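You operate a simulated robot arm through the tools that you are given. There is no shell and no other tool.

Carry out the task below with a simulated two-armed robot. There is one attempt and no reset: what you move stays moved.

Task
Fit the relay whose rating the base shows and prove it.
Fine: relay latch up, relay home in its socket, latch down with fingers clear, yellow button for the blue lamp. Where these are worked on the way, their far stop is far enough and under half their travel is too little: relay latch.

Only the result counts: the job must be done as asked and must still hold three seconds after the hand-in. Knocking over, shifting, dropping, spilling or breaking anything else fails it.

Robot
Two 7-joint arms with fingered hands on one trunk that stands fixed in place. Base frame: the origin is at the foot of the trunk, x ahead of it, y to its left, z up; the work surface is at about z = 0.88. Readings come in m, rad, newtons and seconds.
The left shoulder is at [0.07, 0.153, 1.197], the right one opposite. With the tool pointing down near the work surface each hand reaches from about 0.1 to 0.86 m from the base axis, measured 20 degrees to its own side. Payload 3.9 kg a hand.
The TCP of each hand is the grasp point between the finger pads, 0.03 m short of the fingertips. In the tool frame z runs along the fingers and y along their closing line. The gripper opens to 0.104 m; its body begins 0.035 m behind the TCP. The gripper is a hand of 4 fingers: y runs from the thumb to the fingers, the wrist lies at [-0.017, -0.104, -0.178] in the tool frame, and closing takes about 1.5 s.
Orientation is told as [roll, pitch, yaw] about the base's x, y, z axes, in that order, counted from this pose: with the fingers straight down and the wrist toward the robot, the tool's x, y and z point along [0, 1, 0], [1, 0, 0] and [0, 0, -1] of the base frame.

Tools
- The arms move only by the tool apply_moves. It takes "left_rows", "right_rows" or both (then of equal length, played together; a hand with none holds still); each is a list of rows, each a list of 7 numbers: the shift along the base's x, y, z in m, then the turn, a rotation vector about the base's x, y, z in rad, then the finger opening in m, from 0 to 0.104. In form: [[x, y, z, wx, wy, wz, gripper], ...]. A call has 1 to 20 rows; each row is the pose to reach, as a shift and turn from the pose commanded when the call began. Rows are played at 5 a second. More than 0.05 m and 0.15 rad between two rows, or a gripper value outside its range, and nothing of the call is played. Where a pose cannot be reached the arm comes as near as it can. A force on the tool above 40 N (or 10 N above the force at the start of the call, whichever is more), or a blocked arm, ends the call early, and 0.2 s more pass. Each finger travels about 0.072 m/s and halts on what it meets, pressing with about 29 N; the grip force reading is that of the motor and also rises with nothing between the fingers. The clock runs only during rows and for 0.2 s after the last one: add rows that repeat a pose to give the fingers time. The reply holds the time, the measured pose of the TCP, the force on the tool along the base axes, the opening and the grip force, in the units named above and with some noise, with the torque about the TCP (base axes, N m) and any sound that the robot's microphone picked up.
- Cameras (640 x 400 px; columns grow to the right, rows downward): "scene" is now at [0.1295, -0.0277, 1.4497]; the picture's right is [-0.24, -0.97, 0.00], its down [-0.51, 0.13, -0.85] and it looks along [0.82, -0.21, -0.53] (base axes); focal length 306 px, centre (320, 200). "left" rides on the left gripper at [-0.066, -0.09, -0.126] in its tool frame; the picture's right is [-0.78, -0.30, 0.56], its down [0.57, -0.70, 0.42] and it looks along [0.27, 0.65, 0.71] (tool axes); focal length 275 px, centre (320, 200). "right" rides on the right gripper at [0.066, -0.09, -0.126] in its tool frame; the picture's right is [-0.78, 0.30, -0.56], its down [-0.57, -0.70, 0.42] and it looks along [-0.26, 0.65, 0.71] (tool axes); focal length 275 px, centre (320, 200). There is no depth. A picture from a camera that has moved, and an enlarged one, comes with that camera's place and axes in the base frame and with its lens. The place of the scene camera against the robot may be out by one fixed shift of up to 0.025 m in any direction.
- capture(camera): a new picture of that camera. No time passes.
- raise_lower(by): slides the trunk up (or, below 0, down) by that many m; the arms and the scene camera ride with it, the base frame stays. It gives what a move gives, with no picture.
- grasp_type(shape, hand): the hand has 4 fingers and takes this shape, open, in about a second: jaw (thumb against the fingers, like two jaws); tri (thumb and two fingers); tip (a fingertip pinch); poke (one finger out to press); point (the index stretched); flat (the hand flat); cup (the hand cupped); fist (a fist). The gripper value then closes the fingers along that shape, each until it touches; the sizes above hold for jaw. It gives what a move gives, with no picture.
- aim_head(pan, tilt): turns the head with the scene camera to pan (to the left, within 1.501 rad either way) and tilt (down, from -0.506 to 1.204), counted from straight ahead of the robot. It gives what a move gives.
- inspect(camera, box): a new picture of the part [left, top, right, bottom] of that camera's present view, enlarged. No time passes.
- hand_in(): hands the job in; it is judged then, once.

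Places have to be worked out from the pictures, the camera data and where the tool is seen. Open the grippers and draw the arms clear of the work before you hand the job in, unless the task says otherwise.

The tools are called after ">>>" by a JSON object that holds its "fn" and its "kwargs". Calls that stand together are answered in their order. apply_moves: Moves the arms, as the interface text tells. Its arguments: {"type":"object","properties":{"left_rows":{"type":"array"},"right_rows":{"type":"array"}},"required":[]} The other tools are called the same way: raise_lower (by) moves the trunk up or down; grasp_type (shape, hand) gives the hand a shape; aim_head (pan, tilt) turns the head that bears the scene camera; capture (camera) takes a picture; inspect (camera, box) takes an enlarged picture of a part of a camera's view; hand_in () hands the job in.

At the start:

```text
clock: 0.0
left_tool_pos: [0.5282, 0.1525, 1.2697]
left_tool_rot: [0.0, -0.001, -0.001]
left_ft_force: [-0.3, 0.5, 0.2]
left_moment: [-0.04, -0.03, 0.01]
left_finger_gap: 0.1036
left_grasp_force: 0.1
left_shape: jaw
right_tool_pos: [0.5423, -0.3218, 1.2534]
right_tool_rot: [0.0, 0.002, 0.001]
right_ft_force: [0.2, -0.7, -0.6]
right_moment: [-0.03, -0.01, -0.01]
right_finger_gap: 0.1037
right_grasp_force: 0.1
right_shape: jaw
trunk travel left (down, up): [-0.65, 0.29]
head pan, tilt (commanded): [-0.244, 0.555]
```

scene: 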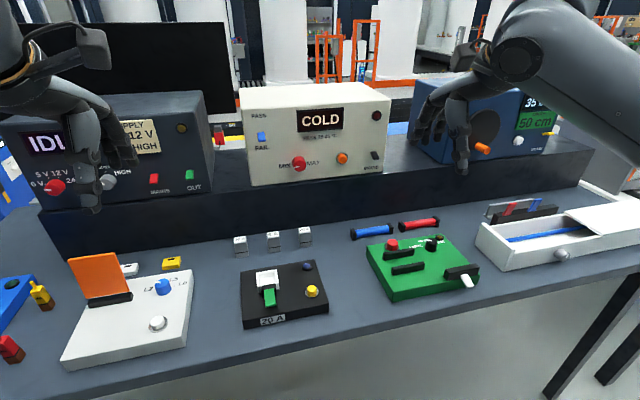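
right: 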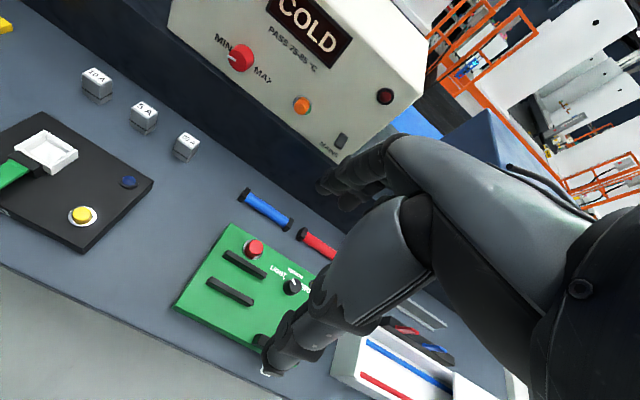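
left: 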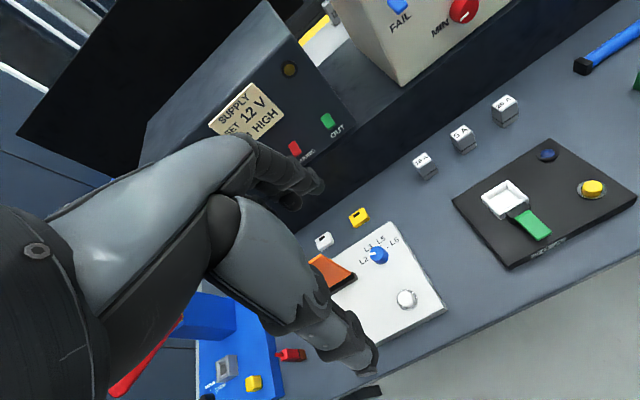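

The base plate seems to read "20 A" and three white relays stand behind it. I look closer at the base and relays.

>>> {"fn": "inspect", "kwargs": {"camera": "scene", "box": [220, 215, 350, 335]}}

>>> {"fn": "inspect", "kwargs": {"camera": "left", "box": [400, 80, 640, 280]}}

>>> {"fn": "inspect", "kwargs": {"camera": "right", "box": [0, 50, 220, 260]}}

```text
3.33 times, centred on (285, 275) of scene
camera zoom: at [0.1295, -0.0277, 1.4497], right [-0.24, -0.97, 0.0], down [-0.51, 0.13, -0.85], along [0.82, -0.21, -0.53], focal length 1018 px, centre (437, -50)
```

zoom: 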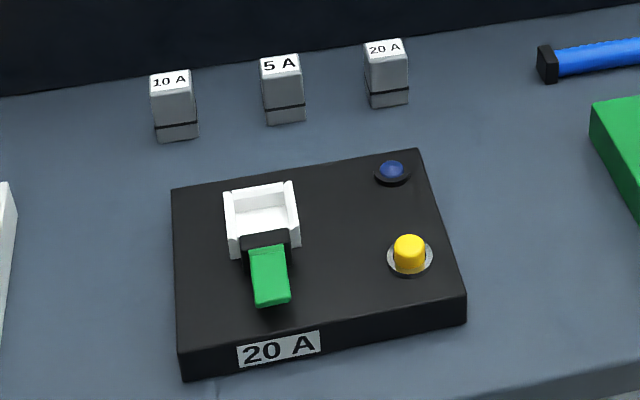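

```text
2.00 times, centred on (520, 180) of left
camera zoom: at [0.438, 0.0851, 1.3959], right [-0.3, -0.78, -0.56], down [-0.7, 0.57, -0.42], along [0.65, 0.27, -0.71], focal length 551 px, centre (-80, 240)
```

zoom: 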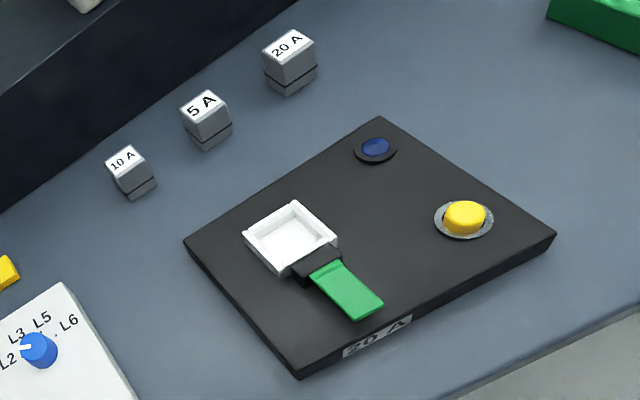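

```text
1.90 times, centred on (110, 155) of right
camera zoom: at [0.4508, -0.2563, 1.3794], right [0.3, -0.78, 0.56], down [-0.7, -0.57, -0.42], along [0.65, -0.26, -0.71], focal length 524 px, centre (720, 286)
```

zoom: 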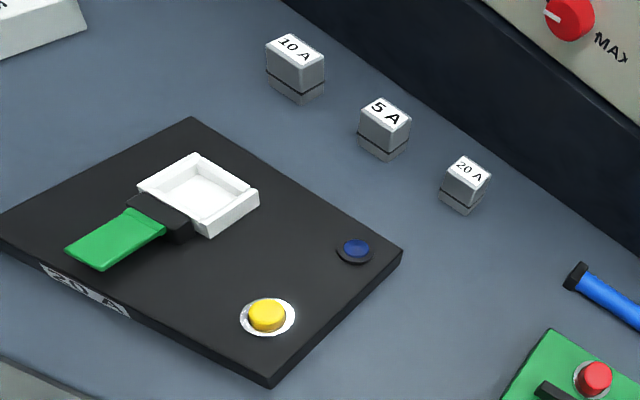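

The base reads "20 A", so the right-most relay (20 A), at about (0.779, -0.136), goes into the socket at about (0.631, -0.025). The green lever tip is at about (0.556, -0.023) and the yellow button at about (0.583, -0.1135). I bring the left hand over the base with a -90° yaw, staying high, to see the latch from the side.

>>> {"fn": "apply_moves", "kwargs": {"left_rows": [[0.002, -0.009, -0.015, 0, 0, -0.1428, 0.104], [0.004, -0.018, -0.03, 0, 0, -0.2856, 0.104], [0.006, -0.027, -0.045, 0, 0, -0.4284, 0.104], [0.008, -0.036, -0.06, 0, 0, -0.5712, 0.104], [0.01, -0.045, -0.075, 0, 0, -0.714, 0.104], [0.012, -0.054, -0.09, 0, 0, -0.8568, 0.104], [0.014, -0.063, -0.105, 0, 0, -0.9996, 0.104], [0.016, -0.072, -0.12, 0, 0, -1.1424, 0.104], [0.018, -0.081, -0.135, 0, 0, -1.2852, 0.104], [0.02, -0.09, -0.15, 0, 0, -1.428, 0.104], [0.022, -0.1, -0.165, 0, 0, -1.5708, 0.104]]}}

>>> {"fn": "capture", "kwargs": {"camera": "left"}}

>>> {"fn": "capture", "kwargs": {"camera": "scene"}}

```text
clock: 2.4
left_tool_pos: [0.4495, 0.0364, 1.1854]
left_tool_rot: [-0.046, -0.004, -0.973]
left_ft_force: [0.3, -0.1, -0.4]
left_moment: [0.02, 0.01, -0.01]
left_finger_gap: 0.1037
left_grasp_force: 0.1
left_shape: jaw
left hand out of reach, approached as far as the arm can: row 5, 6, 7, 8, 9, 10, 11
right_tool_pos: [0.5412, -0.3192, 1.2534]
right_tool_rot: [-0.002, -0.001, 0.004]
right_ft_force: [0.7, 0.6, 1.4]
right_moment: [-0.02, 0.03, 0.0]
right_finger_gap: 0.1035
right_grasp_force: 0.2
right_shape: jaw
trunk travel left (down, up): [-0.65, 0.29]
head pan, tilt (commanded): [-0.244, 0.555]
```

```text
taken
camera left: at [0.3485, 0.0758, 1.3143], right [-0.83, -0.21, -0.52], down [0.06, 0.89, -0.45], along [0.56, -0.41, -0.72], focal length 275 px, centre (320, 200)
```

left: 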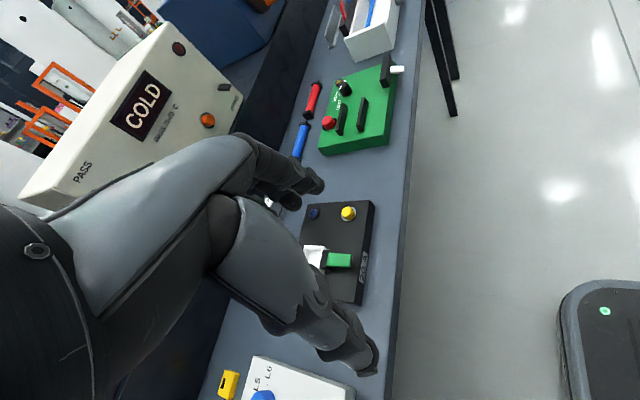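

```text
taken
camera scene: at [0.1294, -0.0253, 1.4498], right [-0.24, -0.97, 0.0], down [-0.51, 0.13, -0.85], along [0.82, -0.2, -0.53], focal length 306 px, centre (320, 200)
```

scene: 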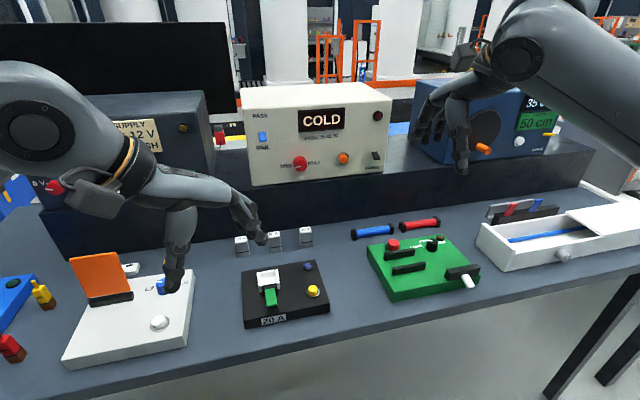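

The left wrist cannot reach the full -90° yaw from this height; it stopped near -0.97 rad. I use this side view to inspect the latch before choosing another approach.

>>> {"fn": "inspect", "kwargs": {"camera": "left", "box": [285, 190, 395, 310]}}

>>> {"fn": "inspect", "kwargs": {"camera": "scene", "box": [235, 255, 335, 330]}}

```text
3.33 times, centred on (340, 250) of left
camera zoom: at [0.3485, 0.0758, 1.3143], right [-0.83, -0.21, -0.52], down [0.06, 0.89, -0.45], along [0.56, -0.41, -0.72], focal length 918 px, centre (253, 33)
```

zoom: 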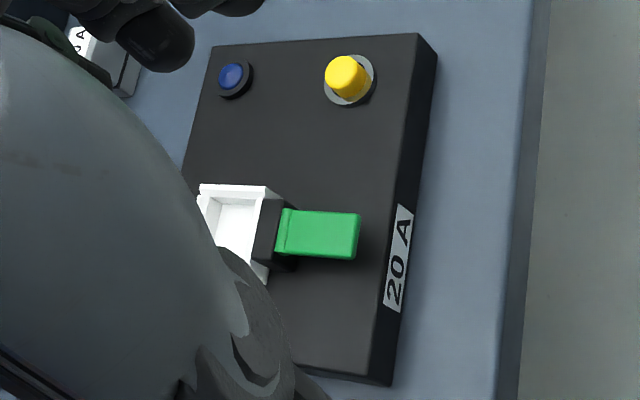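

```text
5.33 times, centred on (285, 292) of scene
camera zoom: at [0.1294, -0.0253, 1.4498], right [-0.24, -0.97, 0.0], down [-0.51, 0.13, -0.85], along [0.82, -0.2, -0.53], focal length 1629 px, centre (507, -293)
```

zoom: 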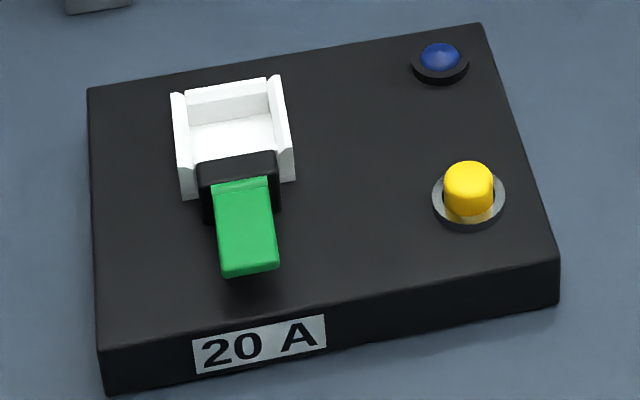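

The lever is a flat green tab standing clear of the plate, hinged at the socket's front and pointing towards the robot. I raise the trunk so the forearms come down more steeply, which should free the wrist yaw.

>>> {"fn": "raise_lower", "kwargs": {"by": 0.2}}

```text
clock: 4.6
left_tool_pos: [0.4487, 0.0334, 1.3859]
left_tool_rot: [-0.047, -0.002, -0.973]
left_ft_force: [-0.2, 0.5, -0.5]
left_moment: [0.03, -0.03, 0.0]
left_finger_gap: 0.1037
left_grasp_force: 0.1
left_shape: jaw
right_tool_pos: [0.5412, -0.3221, 1.4538]
right_tool_rot: [0.0, 0.0, 0.0]
right_ft_force: [-0.3, -0.2, 0.1]
right_moment: [0.03, 0.03, -0.01]
right_finger_gap: 0.1039
right_grasp_force: 0.1
right_shape: jaw
trunk travel left (down, up): [-0.85, 0.09]
head pan, tilt (commanded): [-0.244, 0.555]
```

Now I lower the left hand toward z≈1.10 and continue the yaw in steps to see how far it goes.

>>> {"fn": "apply_moves", "kwargs": {"left_rows": [[0.01, 0, -0.045, 0, 0, 0, 0.104], [0.02, 0, -0.09, 0, 0, 0, 0.104], [0.03, 0, -0.135, 0, 0, 0, 0.104], [0.04, 0, -0.18, 0, 0, 0, 0.104], [0.05, 0, -0.225, 0, 0, 0, 0.104], [0.06, 0, -0.27, 0, 0, 0, 0.104], [0.06, 0, -0.27, 0.02, 0, -0.13, 0.104], [0.06, 0, -0.27, 0.04, 0, -0.26, 0.104], [0.06, 0, -0.27, 0.046, 0, -0.39, 0.104], [0.06, 0, -0.27, 0.046, 0, -0.5, 0.104], [0.06, 0, -0.27, 0.046, 0, -0.6, 0.104]]}}

```text
clock: 7.0
left_tool_pos: [0.5069, 0.0418, 1.116]
left_tool_rot: [-0.03, 0.034, -1.571]
left_ft_force: [0.3, 1.6, -0.2]
left_moment: [-0.05, 0.0, -0.01]
left_finger_gap: 0.104
left_grasp_force: 0.1
left_shape: jaw
left hand out of reach, approached as far as the arm can: row 1, 2, 3, 4, 5, 6, 7, 8
right_tool_pos: [0.5396, -0.3092, 1.4578]
right_tool_rot: [-0.008, -0.005, 0.004]
right_ft_force: [-0.7, 0.6, 0.3]
right_moment: [-0.05, 0.02, -0.03]
right_finger_gap: 0.1036
right_grasp_force: 0.2
right_shape: jaw
trunk travel left (down, up): [-0.85, 0.09]
head pan, tilt (commanded): [-0.244, 0.555]
```

With the trunk raised the full -90° yaw is reached. I take pictures from the left and scene cameras.

>>> {"fn": "capture", "kwargs": {"camera": "left"}}

>>> {"fn": "capture", "kwargs": {"camera": "scene"}}

>>> {"fn": "capture", "kwargs": {"camera": "right"}}

```text
taken
camera left: at [0.4455, 0.1259, 1.2467], right [-0.79, 0.31, -0.52], down [0.56, 0.72, -0.42], along [0.24, -0.62, -0.74], focal length 275 px, centre (320, 200)
```

left: 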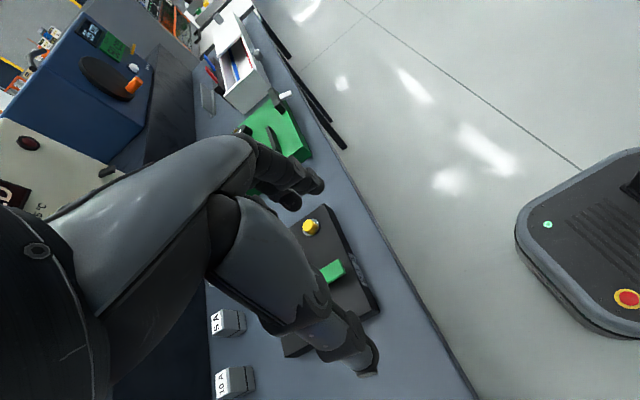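

```text
taken
camera scene: at [0.1263, -0.0157, 1.6502], right [-0.24, -0.97, 0.01], down [-0.51, 0.12, -0.85], along [0.83, -0.21, -0.52], focal length 306 px, centre (320, 200)
```

scene: 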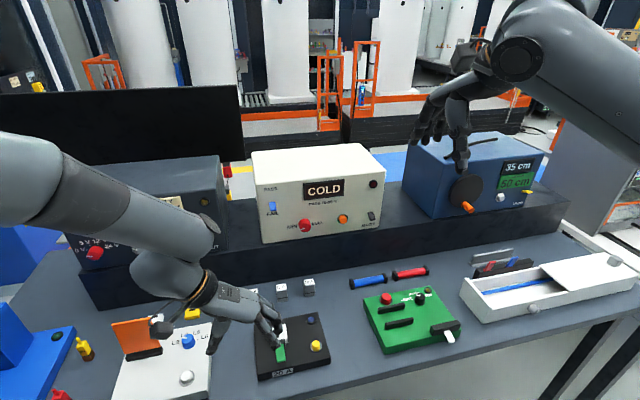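

```text
taken
camera right: at [0.4481, -0.2436, 1.5826], right [0.3, -0.77, 0.56], down [-0.7, -0.58, -0.42], along [0.65, -0.27, -0.71], focal length 275 px, centre (320, 200)
```

right: 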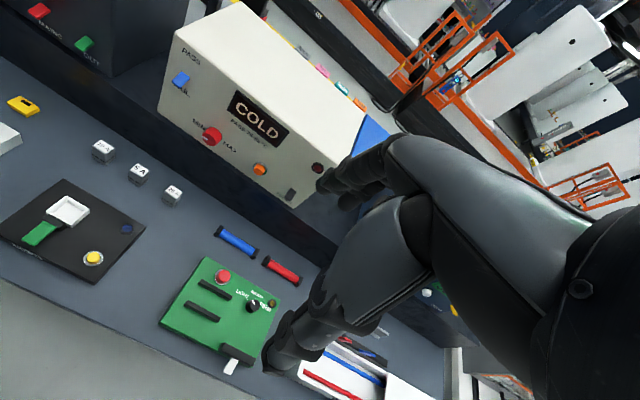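

I try the "tip" shape on the left hand to see how small its pinch footprint is.

>>> {"fn": "grasp_type", "kwargs": {"hand": "left", "shape": "tip"}}

>>> {"fn": "capture", "kwargs": {"camera": "left"}}

>>> {"fn": "inspect", "kwargs": {"camera": "scene", "box": [180, 270, 340, 390]}}

```text
clock: 7.9
left_tool_pos: [0.5096, 0.0314, 1.1144]
left_tool_rot: [-0.034, 0.043, -1.573]
left_ft_force: [0.1, 0.5, 0.1]
left_moment: [0.03, 0.01, 0.0]
left_finger_gap: 0.1042
left_grasp_force: 0.0
left_shape: tip
right_tool_pos: [0.542, -0.3235, 1.452]
right_tool_rot: [0.002, 0.001, 0.0]
right_ft_force: [0.0, -0.9, 0.2]
right_moment: [-0.02, 0.03, -0.05]
right_finger_gap: 0.1038
right_grasp_force: 0.0
right_shape: jaw
trunk travel left (down, up): [-0.85, 0.09]
head pan, tilt (commanded): [-0.244, 0.555]
```

```text
taken
camera left: at [0.4483, 0.1141, 1.2463], right [-0.79, 0.32, -0.52], down [0.56, 0.72, -0.41], along [0.24, -0.62, -0.75], focal length 275 px, centre (320, 200)
```

left: 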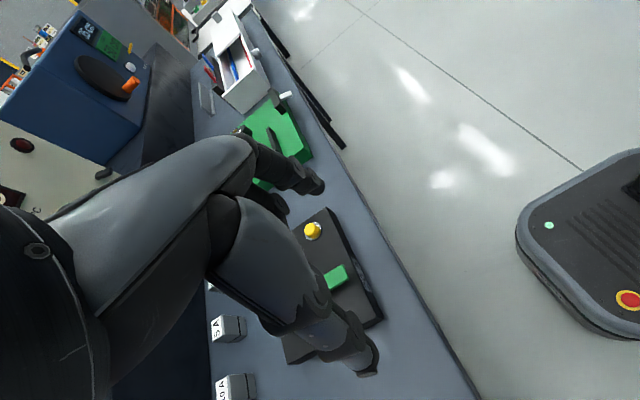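

```text
3.33 times, centred on (260, 330) of scene
camera zoom: at [0.1303, -0.0296, 1.6496], right [-0.24, -0.97, 0.0], down [-0.51, 0.13, -0.85], along [0.82, -0.2, -0.53], focal length 1018 px, centre (520, -233)
```

zoom: 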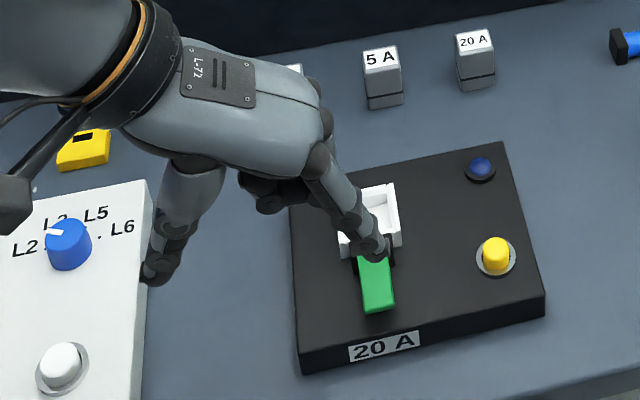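

In tip shape only thumb and index are in play. I close them in free air here to see where they meet relative to the stated TCP.

>>> {"fn": "apply_moves", "kwargs": {"left_rows": [[0, 0, 0, 0, 0, 0, 0.02], [0, 0, 0, 0, 0, 0, 0.02], [0, 0, 0, 0, 0, 0, 0.02], [0, 0, 0, 0, 0, 0, 0.02], [0, 0, 0, 0, 0, 0, 0.02], [0, 0, 0, 0, 0, 0, 0.02], [0, 0, 0, 0, 0, 0, 0.02], [0, 0, 0, 0, 0, 0, 0.02]]}}

>>> {"fn": "capture", "kwargs": {"camera": "left"}}

>>> {"fn": "inspect", "kwargs": {"camera": "scene", "box": [180, 270, 340, 390]}}

```text
clock: 9.7
left_tool_pos: [0.5088, 0.0325, 1.1146]
left_tool_rot: [-0.033, 0.042, -1.572]
left_ft_force: [-0.2, -0.9, 0.0]
left_moment: [-0.05, 0.02, 0.02]
left_finger_gap: 0.0203
left_grasp_force: 0.1
left_shape: tip
right_tool_pos: [0.5417, -0.3217, 1.4535]
right_tool_rot: [-0.001, 0.001, -0.001]
right_ft_force: [0.3, -0.1, 0.4]
right_moment: [-0.04, 0.0, -0.01]
right_finger_gap: 0.1035
right_grasp_force: 0.0
right_shape: jaw
trunk travel left (down, up): [-0.85, 0.09]
head pan, tilt (commanded): [-0.244, 0.555]
```

```text
taken
camera left: at [0.4478, 0.1155, 1.2464], right [-0.79, 0.32, -0.52], down [0.56, 0.72, -0.41], along [0.24, -0.62, -0.75], focal length 275 px, centre (320, 200)
```

left: 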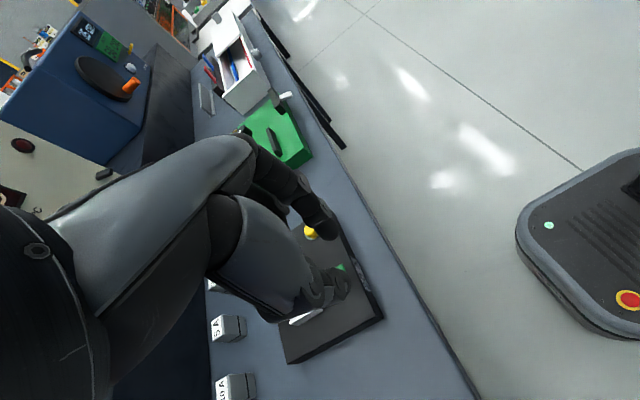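

```text
3.33 times, centred on (260, 330) of scene
camera zoom: at [0.1294, -0.0275, 1.6497], right [-0.24, -0.97, 0.0], down [-0.51, 0.13, -0.85], along [0.82, -0.21, -0.53], focal length 1018 px, centre (520, -233)
```

zoom: 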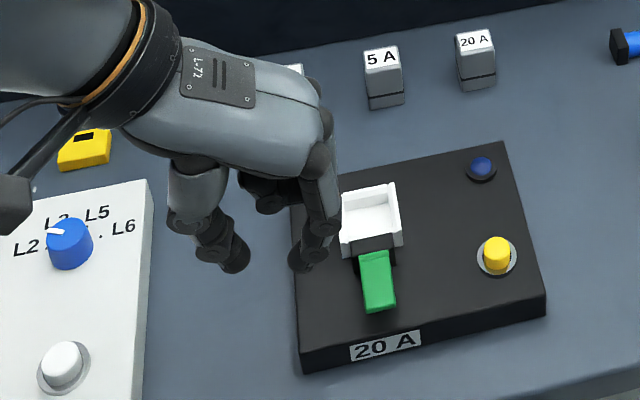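

The pinch meets on the TCP axis with the fingertips about 3 cm beyond it. I level the tool, move above the lever to roughly (0.567, -0.023, 1.02) with a 0.06 m gap, and check alignment by camera.

>>> {"fn": "apply_moves", "kwargs": {"left_rows": [[0.015, -0.014, -0.02, -0.01, -0.008, 0, 0.03], [0.029, -0.028, -0.04, -0.021, -0.016, 0, 0.045], [0.044, -0.042, -0.065, -0.032, -0.025, 0, 0.06], [0.058, -0.055, -0.095, -0.042, -0.033, 0, 0.06], [0.058, -0.055, -0.095, -0.042, -0.033, 0, 0.06]]}}

>>> {"fn": "capture", "kwargs": {"camera": "left"}}

>>> {"fn": "inspect", "kwargs": {"camera": "scene", "box": [200, 280, 340, 385]}}

>>> {"fn": "inspect", "kwargs": {"camera": "right", "box": [0, 130, 200, 300]}}

```text
clock: 10.9
left_tool_pos: [0.5657, -0.0234, 1.0196]
left_tool_rot: [0.0, 0.0, -1.572]
left_ft_force: [-0.5, 1.0, -0.8]
left_moment: [0.03, 0.02, 0.0]
left_finger_gap: 0.0595
left_grasp_force: 0.1
left_shape: tip
right_tool_pos: [0.5412, -0.3213, 1.453]
right_tool_rot: [0.0, 0.0, 0.0]
right_ft_force: [1.1, -0.8, -0.5]
right_moment: [0.02, 0.02, 0.01]
right_finger_gap: 0.1037
right_grasp_force: 0.1
right_shape: jaw
trunk travel left (down, up): [-0.85, 0.09]
head pan, tilt (commanded): [-0.244, 0.555]
```

```text
taken
camera left: at [0.5006, 0.066, 1.146], right [-0.78, 0.3, -0.56], down [0.57, 0.7, -0.43], along [0.26, -0.65, -0.71], focal length 275 px, centre (320, 200)
```

left: 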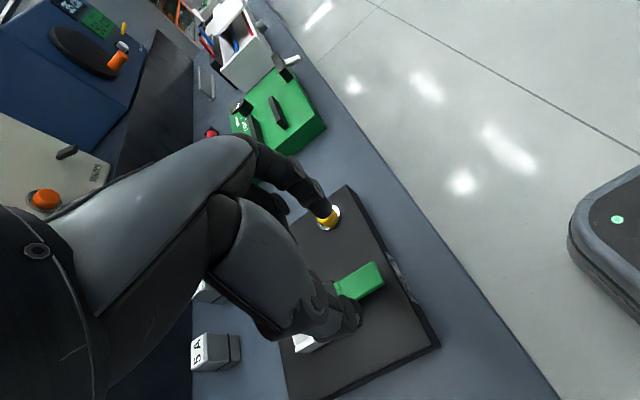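

```text
3.81 times, centred on (270, 332) of scene
camera zoom: at [0.1295, -0.0278, 1.6497], right [-0.24, -0.97, 0.0], down [-0.51, 0.13, -0.85], along [0.82, -0.2, -0.53], focal length 1164 px, centre (510, -305)
```

zoom: 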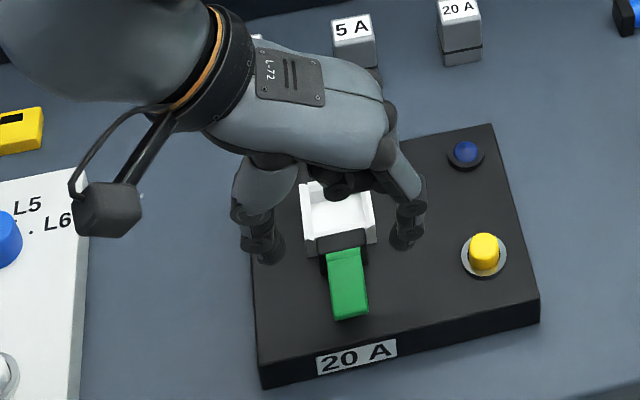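

```text
2.35 times, centred on (100, 215) of right
camera zoom: at [0.4509, -0.2563, 1.5794], right [0.3, -0.78, 0.56], down [-0.7, -0.57, -0.42], along [0.65, -0.26, -0.71], focal length 648 px, centre (838, 165)
```

zoom: 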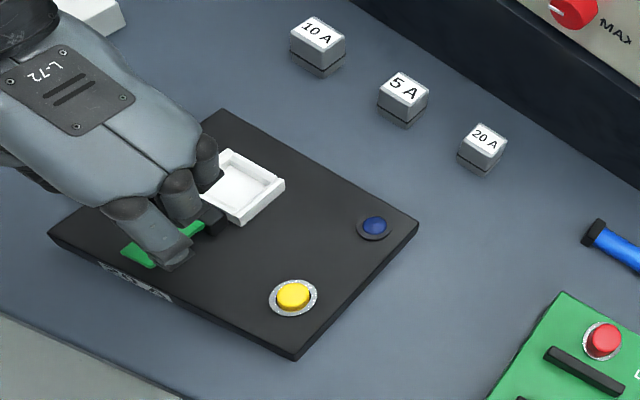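

The tool is level above the lever. I zoom the left camera to locate the lever relative to the fingers.

>>> {"fn": "inspect", "kwargs": {"camera": "left", "box": [270, 180, 450, 390]}}

>>> {"fn": "inspect", "kwargs": {"camera": "right", "box": [20, 190, 110, 260]}}

```text
1.90 times, centred on (360, 285) of left
camera zoom: at [0.5006, 0.066, 1.146], right [-0.78, 0.3, -0.56], down [0.57, 0.7, -0.43], along [0.26, -0.65, -0.71], focal length 524 px, centre (244, 38)
```

zoom: 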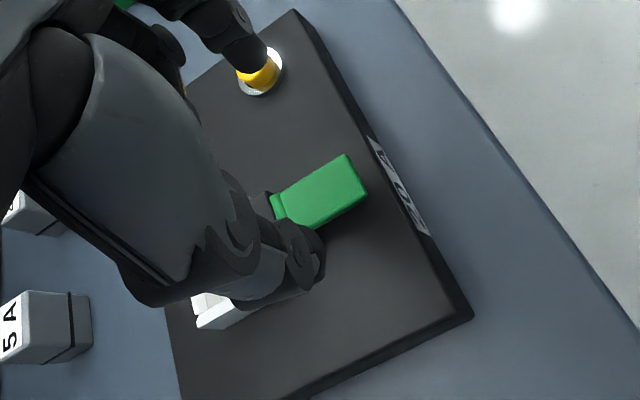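

```text
5.71 times, centred on (65, 225) of right
camera zoom: at [0.4509, -0.2563, 1.5794], right [0.3, -0.78, 0.56], down [-0.7, -0.57, -0.42], along [0.65, -0.26, -0.71], focal length 1573 px, centre (1777, 57)
```

zoom: 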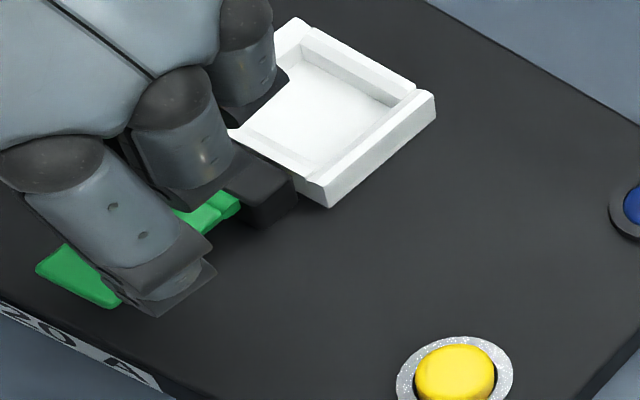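

The lever runs from x≈0.553 to 0.593 at y≈-0.024, with its top at z≈0.94 and about 2 cm of room beneath. Before descending I bring the right hand to a +90° yaw at (0.50, -0.26, 1.17) so its camera gives a side view.

>>> {"fn": "apply_moves", "kwargs": {"right_rows": [[-0.003, 0.005, -0.024, 0, 0, 0.131, 0.104], [-0.007, 0.01, -0.047, 0, 0, 0.262, 0.104], [-0.01, 0.015, -0.071, 0, 0, 0.393, 0.104], [-0.014, 0.02, -0.094, 0, 0, 0.524, 0.104], [-0.017, 0.025, -0.118, 0, 0, 0.654, 0.104], [-0.02, 0.03, -0.141, 0, 0, 0.785, 0.104], [-0.024, 0.036, -0.165, 0, 0, 0.916, 0.104], [-0.027, 0.041, -0.188, 0, 0, 1.047, 0.104], [-0.031, 0.046, -0.212, 0, 0, 1.178, 0.104], [-0.034, 0.051, -0.236, 0, 0, 1.309, 0.104], [-0.038, 0.056, -0.259, 0, 0, 1.44, 0.104], [-0.041, 0.061, -0.283, 0, 0, 1.5708, 0.104]]}}

>>> {"fn": "capture", "kwargs": {"camera": "right"}}

>>> {"fn": "capture", "kwargs": {"camera": "scene"}}

```text
clock: 13.5
left_tool_pos: [0.5674, -0.023, 1.0219]
left_tool_rot: [-0.001, 0.001, -1.573]
left_ft_force: [-0.1, -0.5, -0.3]
left_moment: [-0.01, 0.01, 0.01]
left_finger_gap: 0.0596
left_grasp_force: 0.0
left_shape: tip
right_tool_pos: [0.5008, -0.2621, 1.1667]
right_tool_rot: [-0.002, 0.0, 1.572]
right_ft_force: [-0.2, -0.5, 0.1]
right_moment: [0.01, 0.04, -0.01]
right_finger_gap: 0.1038
right_grasp_force: 0.0
right_shape: jaw
trunk travel left (down, up): [-0.85, 0.09]
head pan, tilt (commanded): [-0.244, 0.555]
```

```text
taken
camera right: at [0.4348, -0.3525, 1.2948], right [0.78, 0.3, 0.56], down [0.57, -0.7, -0.42], along [0.26, 0.65, -0.71], focal length 275 px, centre (320, 200)
```

right: 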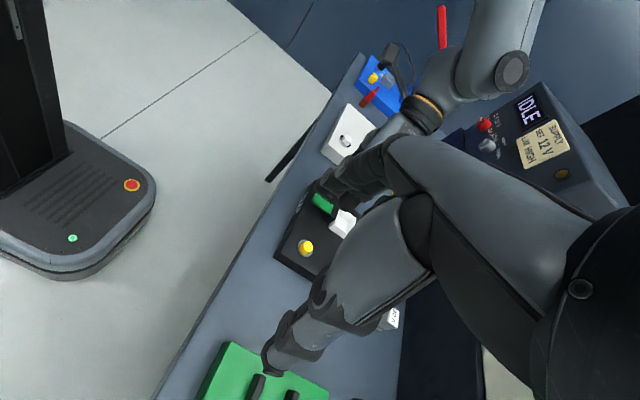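

```text
taken
camera scene: at [0.1304, -0.0277, 1.6497], right [-0.24, -0.97, 0.0], down [-0.51, 0.13, -0.85], along [0.82, -0.2, -0.53], focal length 306 px, centre (320, 200)
```

scene: 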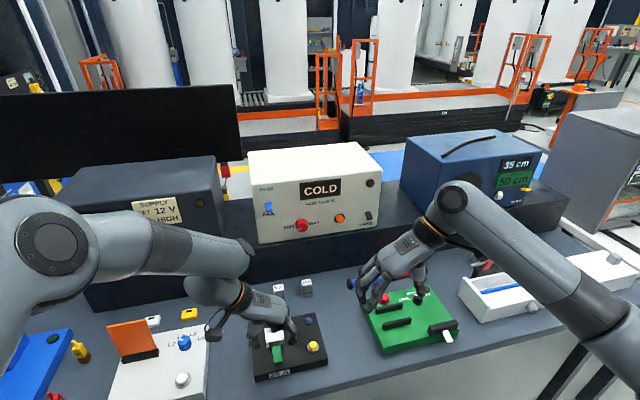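

The right hand reached +90° yaw. I zoom in on the lever and left fingers from this side.

>>> {"fn": "inspect", "kwargs": {"camera": "right", "box": [270, 150, 390, 260]}}

```text
3.64 times, centred on (330, 205) of right
camera zoom: at [0.4348, -0.3525, 1.2948], right [0.78, 0.3, 0.56], down [0.57, -0.7, -0.42], along [0.26, 0.65, -0.71], focal length 1001 px, centre (284, 182)
```

zoom: 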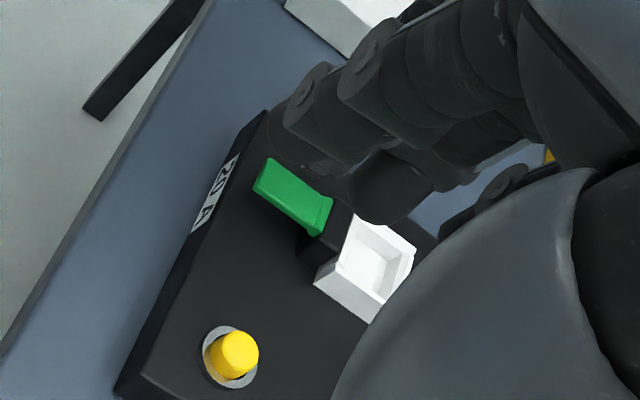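

Middle/ring fingers beside the index appear to hang about as low as the index tip and might touch the socket if I came straight down. I tilt the left hand by -0.4 rad about y so the fingers on the socket side ride higher, then look again.

>>> {"fn": "apply_moves", "kwargs": {"left_rows": [[-0.003, 0, 0, 0, -0.1, 0, 0.06], [-0.006, 0, 0, 0, -0.2, 0, 0.06], [-0.009, 0, 0, 0, -0.3, 0, 0.06], [-0.012, 0, 0, 0, -0.4, 0, 0.06], [-0.012, 0, 0, 0, -0.4, 0, 0.06]]}}

>>> {"fn": "inspect", "kwargs": {"camera": "right", "box": [270, 150, 390, 260]}}

>>> {"fn": "inspect", "kwargs": {"camera": "scene", "box": [200, 280, 340, 385]}}

>>> {"fn": "capture", "kwargs": {"camera": "left"}}

```text
clock: 14.7
left_tool_pos: [0.5548, -0.022, 1.0191]
left_tool_rot: [0.401, 0.001, -1.573]
left_ft_force: [0.1, 0.1, -0.7]
left_moment: [-0.01, -0.02, 0.02]
left_finger_gap: 0.0598
left_grasp_force: 0.1
left_shape: tip
right_tool_pos: [0.4995, -0.2623, 1.169]
right_tool_rot: [0.0, 0.001, 1.57]
right_ft_force: [0.3, -0.2, 0.0]
right_moment: [-0.04, 0.0, -0.01]
right_finger_gap: 0.1034
right_grasp_force: 0.1
right_shape: jaw
trunk travel left (down, up): [-0.85, 0.09]
head pan, tilt (commanded): [-0.244, 0.555]
```

```text
3.64 times, centred on (330, 205) of right
camera zoom: at [0.434, -0.3527, 1.2951], right [0.78, 0.3, 0.56], down [0.57, -0.7, -0.42], along [0.26, 0.65, -0.71], focal length 1001 px, centre (284, 182)
```

zoom: 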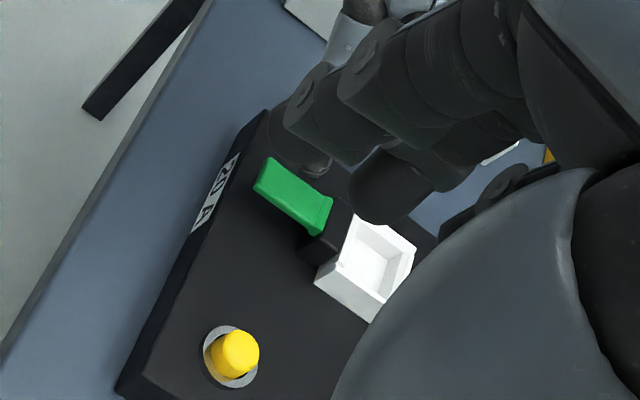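

```text
3.81 times, centred on (270, 332) of scene
camera zoom: at [0.1296, -0.028, 1.6497], right [-0.24, -0.97, 0.0], down [-0.51, 0.13, -0.85], along [0.82, -0.2, -0.53], focal length 1164 px, centre (510, -305)
```

zoom: 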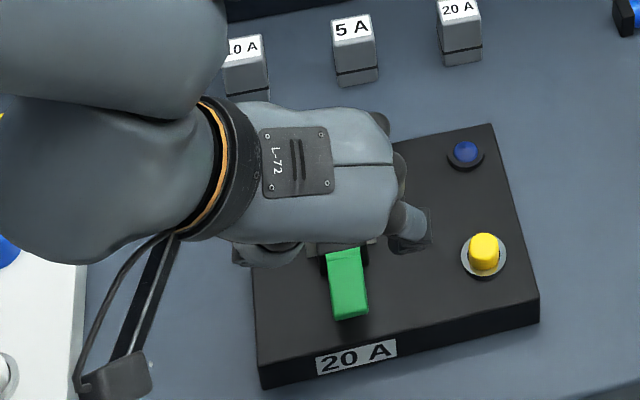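

```text
taken
camera left: at [0.4457, 0.0668, 1.1108], right [-0.5, 0.3, -0.82], down [0.69, 0.7, -0.17], along [0.52, -0.65, -0.55], focal length 275 px, centre (320, 200)
```

left: 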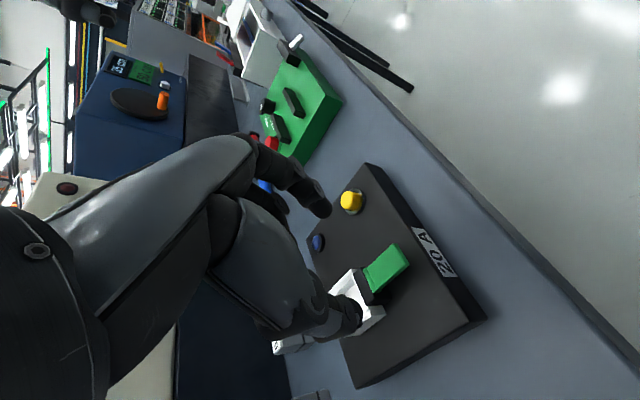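

The shapes I worried about were the right hand's own fingers (they did not move), and the tilted left hand now gives a clear view of lever and fingertips. I zoom in to refine the lever position before descending.

>>> {"fn": "inspect", "kwargs": {"camera": "left", "box": [290, 180, 450, 340]}}

```text
2.50 times, centred on (370, 260) of left
camera zoom: at [0.4457, 0.0668, 1.1108], right [-0.5, 0.3, -0.82], down [0.69, 0.7, -0.17], along [0.52, -0.65, -0.55], focal length 688 px, centre (195, 50)
```

zoom: 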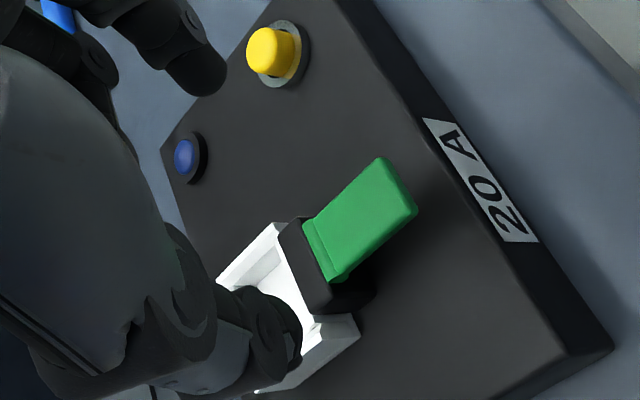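

Lever tip comes out at about (0.553, -0.024, 0.935). I descend in stages, first to TCP z≈0.98.

>>> {"fn": "apply_moves", "kwargs": {"left_rows": [[0, -0.001, -0.02, 0, 0, 0, 0.06], [0.001, -0.002, -0.039, 0, 0, 0, 0.06], [0.001, -0.002, -0.039, 0, 0, 0, 0.06]]}}

>>> {"fn": "inspect", "kwargs": {"camera": "left", "box": [270, 150, 470, 370]}}

>>> {"fn": "inspect", "kwargs": {"camera": "scene", "box": [220, 290, 330, 385]}}

```text
clock: 15.5
left_tool_pos: [0.5563, -0.0259, 0.9814]
left_tool_rot: [0.402, -0.001, -1.573]
left_ft_force: [0.0, 0.0, -0.3]
left_moment: [-0.01, 0.01, -0.01]
left_finger_gap: 0.0597
left_grasp_force: 0.0
left_shape: tip
right_tool_pos: [0.5001, -0.2623, 1.1688]
right_tool_rot: [0.001, 0.0, 1.571]
right_ft_force: [0.4, -0.7, 0.5]
right_moment: [-0.02, 0.0, 0.0]
right_finger_gap: 0.1038
right_grasp_force: 0.0
right_shape: jaw
trunk travel left (down, up): [-0.85, 0.09]
head pan, tilt (commanded): [-0.244, 0.555]
```

```text
1.82 times, centred on (370, 260) of left
camera zoom: at [0.4471, 0.0638, 1.0721], right [-0.5, 0.3, -0.82], down [0.69, 0.7, -0.17], along [0.52, -0.65, -0.55], focal length 500 px, centre (229, 91)
```

zoom: 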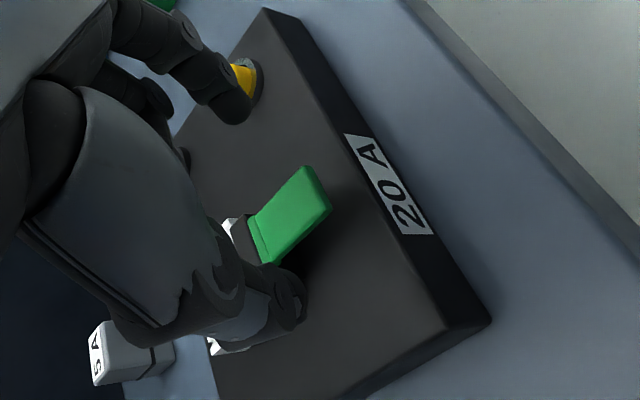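

```text
4.21 times, centred on (275, 338) of scene
camera zoom: at [0.1291, -0.0282, 1.6497], right [-0.24, -0.97, 0.0], down [-0.51, 0.13, -0.85], along [0.82, -0.2, -0.53], focal length 1286 px, centre (510, -379)
```

zoom: 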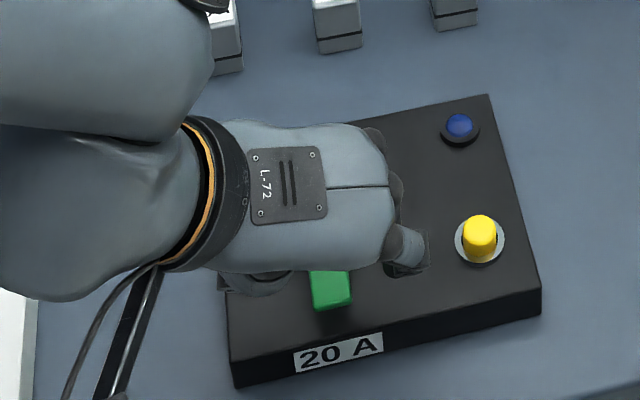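

The lever lies on the pinch line between thumb and index. I lower another 32 mm so the tips straddle the lever, watching the force.

>>> {"fn": "apply_moves", "kwargs": {"left_rows": [[0, 0.001, -0.012, 0, 0, 0, 0.06], [0, 0.002, -0.024, 0, 0, 0, 0.06], [0, 0.002, -0.032, 0, 0, 0, 0.06], [0, 0.002, -0.032, 0, 0, 0, 0.06]]}}

>>> {"fn": "inspect", "kwargs": {"camera": "left", "box": [270, 150, 470, 370]}}

>>> {"fn": "inspect", "kwargs": {"camera": "right", "box": [270, 150, 390, 260]}}

```text
clock: 16.5
left_tool_pos: [0.5572, -0.0226, 0.9502]
left_tool_rot: [0.401, 0.001, -1.571]
left_ft_force: [-0.4, -0.1, -0.1]
left_moment: [0.0, 0.04, 0.01]
left_finger_gap: 0.0593
left_grasp_force: 0.0
left_shape: tip
right_tool_pos: [0.5001, -0.2632, 1.169]
right_tool_rot: [-0.001, 0.002, 1.57]
right_ft_force: [-0.4, 0.2, 0.3]
right_moment: [0.01, -0.03, 0.01]
right_finger_gap: 0.1037
right_grasp_force: 0.1
right_shape: jaw
trunk travel left (down, up): [-0.85, 0.09]
head pan, tilt (commanded): [-0.244, 0.555]
```

```text
1.82 times, centred on (370, 260) of left
camera zoom: at [0.4471, 0.0659, 1.0398], right [-0.5, 0.3, -0.82], down [0.69, 0.7, -0.17], along [0.52, -0.65, -0.55], focal length 500 px, centre (229, 91)
```

zoom: 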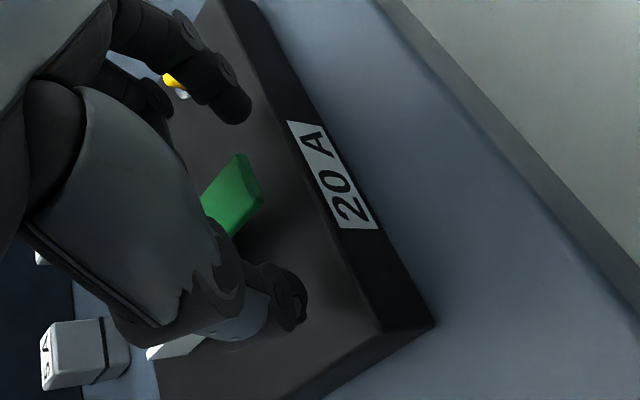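

```text
3.64 times, centred on (330, 205) of right
camera zoom: at [0.434, -0.3525, 1.2951], right [0.78, 0.3, 0.56], down [0.57, -0.7, -0.42], along [0.26, 0.65, -0.71], focal length 1001 px, centre (284, 182)
```

zoom: 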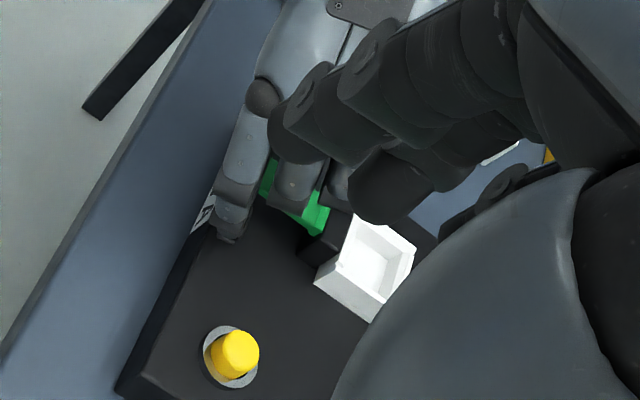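

No contact so far and the lever sits between thumb and index. I close partly to about 0.026 m to check centring before gripping.

>>> {"fn": "apply_moves", "kwargs": {"left_rows": [[0, 0, 0, 0, 0, 0, 0.045], [0, 0, 0, 0, 0, 0, 0.035], [0, 0, 0, 0, 0, 0, 0.026], [0, 0, 0, 0, 0, 0, 0.026]]}}

>>> {"fn": "inspect", "kwargs": {"camera": "left", "box": [270, 170, 390, 330]}}

>>> {"fn": "inspect", "kwargs": {"camera": "right", "box": [290, 170, 350, 230]}}

```text
clock: 17.5
left_tool_pos: [0.5569, -0.0236, 0.9499]
left_tool_rot: [0.401, 0.002, -1.573]
left_ft_force: [-0.2, 0.8, 0.9]
left_moment: [0.0, 0.02, 0.0]
left_finger_gap: 0.0265
left_grasp_force: 0.1
left_shape: tip
right_tool_pos: [0.5014, -0.2626, 1.1687]
right_tool_rot: [-0.001, -0.001, 1.571]
right_ft_force: [-0.3, 0.3, -0.1]
right_moment: [0.02, 0.04, -0.01]
right_finger_gap: 0.1036
right_grasp_force: 0.0
right_shape: jaw
trunk travel left (down, up): [-0.85, 0.09]
head pan, tilt (commanded): [-0.244, 0.555]
```

```text
2.50 times, centred on (330, 250) of left
camera zoom: at [0.4471, 0.0659, 1.04], right [-0.5, 0.3, -0.82], down [0.69, 0.7, -0.17], along [0.52, -0.65, -0.55], focal length 688 px, centre (295, 75)
```

zoom: 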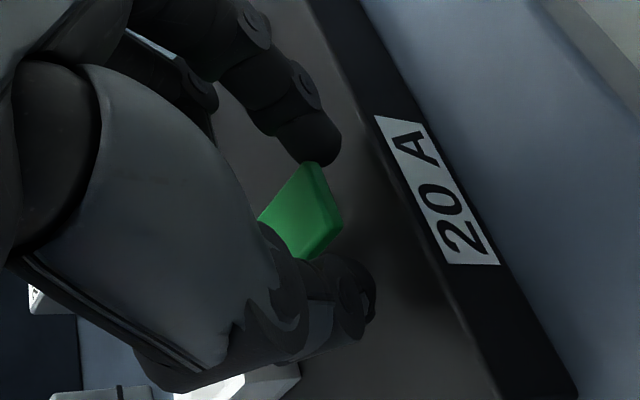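

```text
6.67 times, centred on (320, 200) of right
camera zoom: at [0.4339, -0.3526, 1.2951], right [0.78, 0.3, 0.56], down [0.57, -0.7, -0.42], along [0.26, 0.65, -0.71], focal length 1835 px, centre (320, 200)
```

zoom: 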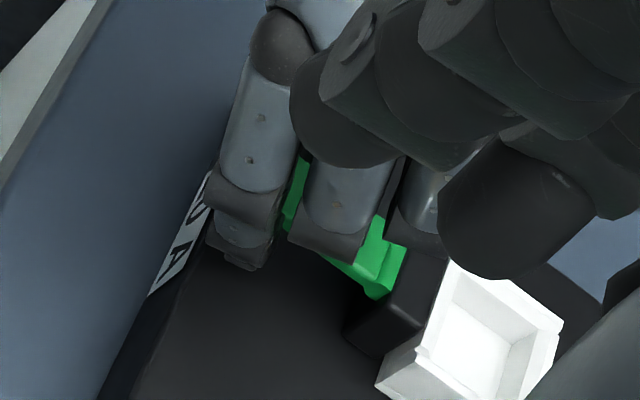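

Both fingertips flank the lever tip evenly. I close onto it.

>>> {"fn": "apply_moves", "kwargs": {"left_rows": [[0, 0, 0, 0, 0, 0, 0.02], [0, 0, 0, 0, 0, 0, 0.015], [0, 0, 0, 0, 0, 0, 0.01], [0, 0, 0, 0, 0, 0, 0.005], [0, 0, 0, 0, 0, 0, 0.005]]}}

>>> {"fn": "inspect", "kwargs": {"camera": "left", "box": [270, 170, 390, 330]}}

```text
clock: 18.7
left_tool_pos: [0.5556, -0.0218, 0.9504]
left_tool_rot: [0.4, 0.002, -1.57]
left_ft_force: [-2.0, 0.4, 0.5]
left_moment: [0.18, -0.04, 0.23]
left_finger_gap: 0.0188
left_grasp_force: 29.0
left_shape: tip
right_tool_pos: [0.501, -0.2626, 1.1681]
right_tool_rot: [0.0, 0.0, 1.571]
right_ft_force: [-0.3, 0.6, 0.0]
right_moment: [-0.01, 0.0, 0.01]
right_finger_gap: 0.1038
right_grasp_force: 0.0
right_shape: jaw
trunk travel left (down, up): [-0.85, 0.09]
head pan, tilt (commanded): [-0.244, 0.555]
```

```text
2.50 times, centred on (330, 250) of left
camera zoom: at [0.4467, 0.0664, 1.04], right [-0.5, 0.3, -0.82], down [0.69, 0.7, -0.17], along [0.52, -0.65, -0.55], focal length 688 px, centre (295, 75)
```

zoom: 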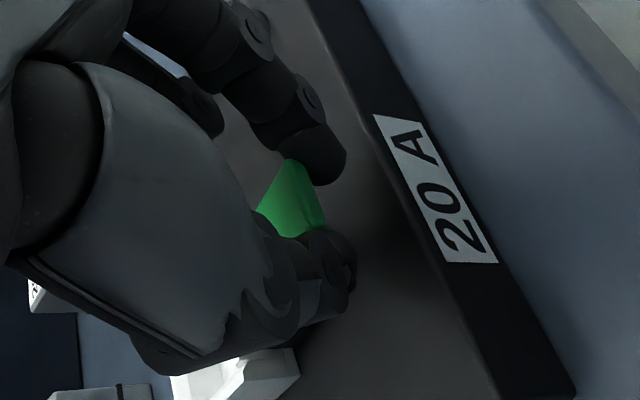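

Lever gripped (gap 0.0188 m, 29 N). I lift along an arc of about 38 mm radius around the hinge near x≈0.598, up to 60° first.

>>> {"fn": "apply_moves", "kwargs": {"left_rows": [[0.0006, 0, 0.0066, 0, 0, 0, 0.005], [0.0023, 0, 0.013, 0, 0, 0, 0.005], [0.0051, 0, 0.019, 0, 0, 0, 0.005], [0.0089, 0, 0.0244, 0, 0, 0, 0.005], [0.0136, 0, 0.0291, 0, 0, 0, 0.005], [0.019, 0, 0.0329, 0, 0, 0, 0.005], [0.019, 0, 0.0329, 0, 0, 0, 0.005]]}}

>>> {"fn": "inspect", "kwargs": {"camera": "left", "box": [270, 150, 430, 350]}}

>>> {"fn": "inspect", "kwargs": {"camera": "right", "box": [280, 150, 370, 240]}}

>>> {"fn": "inspect", "kwargs": {"camera": "scene", "box": [220, 290, 330, 385]}}

```text
clock: 20.3
left_tool_pos: [0.5679, -0.0235, 0.9798]
left_tool_rot: [0.387, 0.0, -1.576]
left_ft_force: [-23.9, -7.1, -27.7]
left_moment: [-0.36, 0.69, 0.15]
left_finger_gap: 0.0142
left_grasp_force: 29.1
left_shape: tip
right_tool_pos: [0.4998, -0.2633, 1.1683]
right_tool_rot: [0.0, -0.001, 1.572]
right_ft_force: [0.4, 0.0, 0.1]
right_moment: [0.02, 0.01, -0.05]
right_finger_gap: 0.1037
right_grasp_force: 0.0
right_shape: jaw
trunk travel left (down, up): [-0.85, 0.09]
head pan, tilt (commanded): [-0.244, 0.555]
```

```text
2.00 times, centred on (350, 250) of left
camera zoom: at [0.4603, 0.0663, 1.0713], right [-0.51, 0.3, -0.81], down [0.69, 0.7, -0.18], along [0.51, -0.65, -0.56], focal length 551 px, centre (260, 100)
```

zoom: 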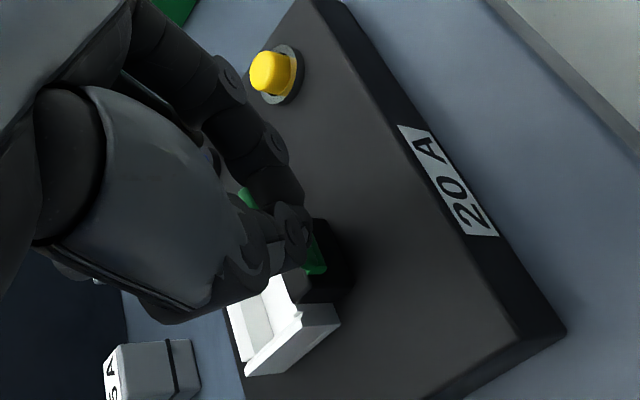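

```text
4.44 times, centred on (325, 195) of right
camera zoom: at [0.4332, -0.354, 1.2948], right [0.78, 0.3, 0.56], down [0.57, -0.7, -0.43], along [0.27, 0.65, -0.71], focal length 1224 px, centre (298, 222)
```

zoom: 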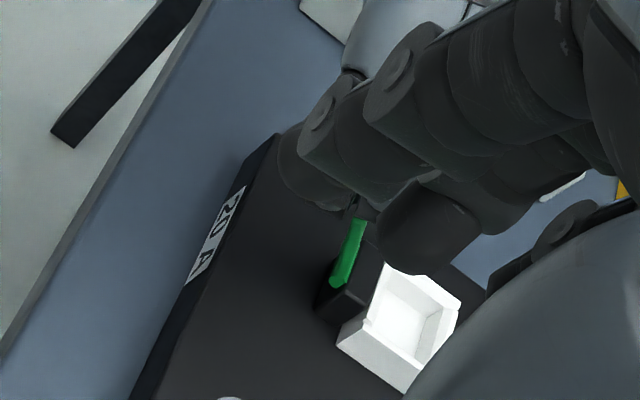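

```text
4.21 times, centred on (275, 338) of scene
camera zoom: at [0.1282, -0.0298, 1.6496], right [-0.24, -0.97, 0.0], down [-0.51, 0.13, -0.85], along [0.82, -0.21, -0.53], focal length 1286 px, centre (510, -379)
```

zoom: 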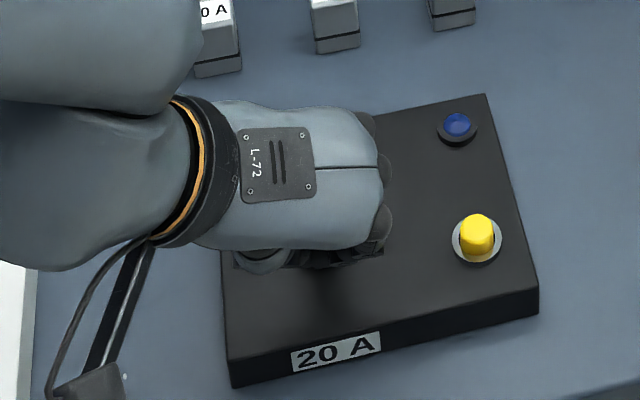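

The lever is now steep (about 65–70° in the right view), and the force has risen to about 37 N, possibly at its far stop. I relax the push slightly and open the fingers to see whether it stays up.

>>> {"fn": "apply_moves", "kwargs": {"left_rows": [[-0.004, 0, -0.002, 0, 0, 0, 0.005], [-0.006, 0, -0.003, 0, 0, 0, 0.005], [-0.006, 0, -0.003, 0, 0, 0, 0.02], [-0.006, 0, -0.003, 0, 0, 0, 0.034], [-0.006, 0, -0.003, 0, 0, 0, 0.048], [-0.006, 0, -0.003, 0, 0, 0, 0.06], [-0.006, 0, -0.003, 0, 0, 0, 0.06]]}}

>>> {"fn": "inspect", "kwargs": {"camera": "left", "box": [270, 150, 430, 350]}}

>>> {"fn": "inspect", "kwargs": {"camera": "right", "box": [280, 150, 370, 240]}}

```text
clock: 21.9
left_tool_pos: [0.5699, -0.0222, 0.9803]
left_tool_rot: [0.4, 0.0, -1.573]
left_ft_force: [-1.0, -0.8, -0.6]
left_moment: [-0.02, -0.01, 0.04]
left_finger_gap: 0.0595
left_grasp_force: 0.0
left_shape: tip
right_tool_pos: [0.5007, -0.2626, 1.1678]
right_tool_rot: [-0.001, 0.0, 1.57]
right_ft_force: [1.0, 0.2, -0.3]
right_moment: [0.0, 0.0, 0.02]
right_finger_gap: 0.104
right_grasp_force: 0.0
right_shape: jaw
trunk travel left (down, up): [-0.85, 0.09]
head pan, tilt (commanded): [-0.244, 0.555]
```

```text
2.00 times, centred on (350, 250) of left
camera zoom: at [0.4605, 0.0684, 1.0702], right [-0.5, 0.3, -0.82], down [0.69, 0.7, -0.17], along [0.52, -0.65, -0.55], focal length 551 px, centre (260, 100)
```

zoom: 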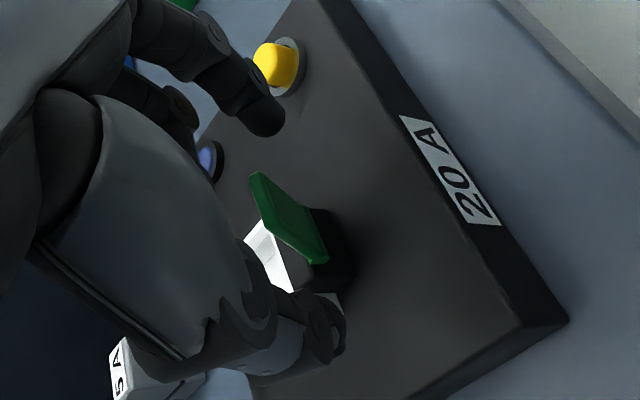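

```text
4.44 times, centred on (325, 195) of right
camera zoom: at [0.4341, -0.3521, 1.2953], right [0.78, 0.3, 0.56], down [0.57, -0.7, -0.42], along [0.26, 0.65, -0.71], focal length 1224 px, centre (298, 222)
```

zoom: 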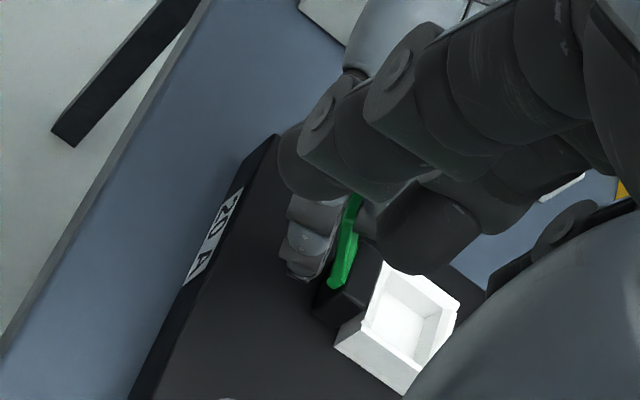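

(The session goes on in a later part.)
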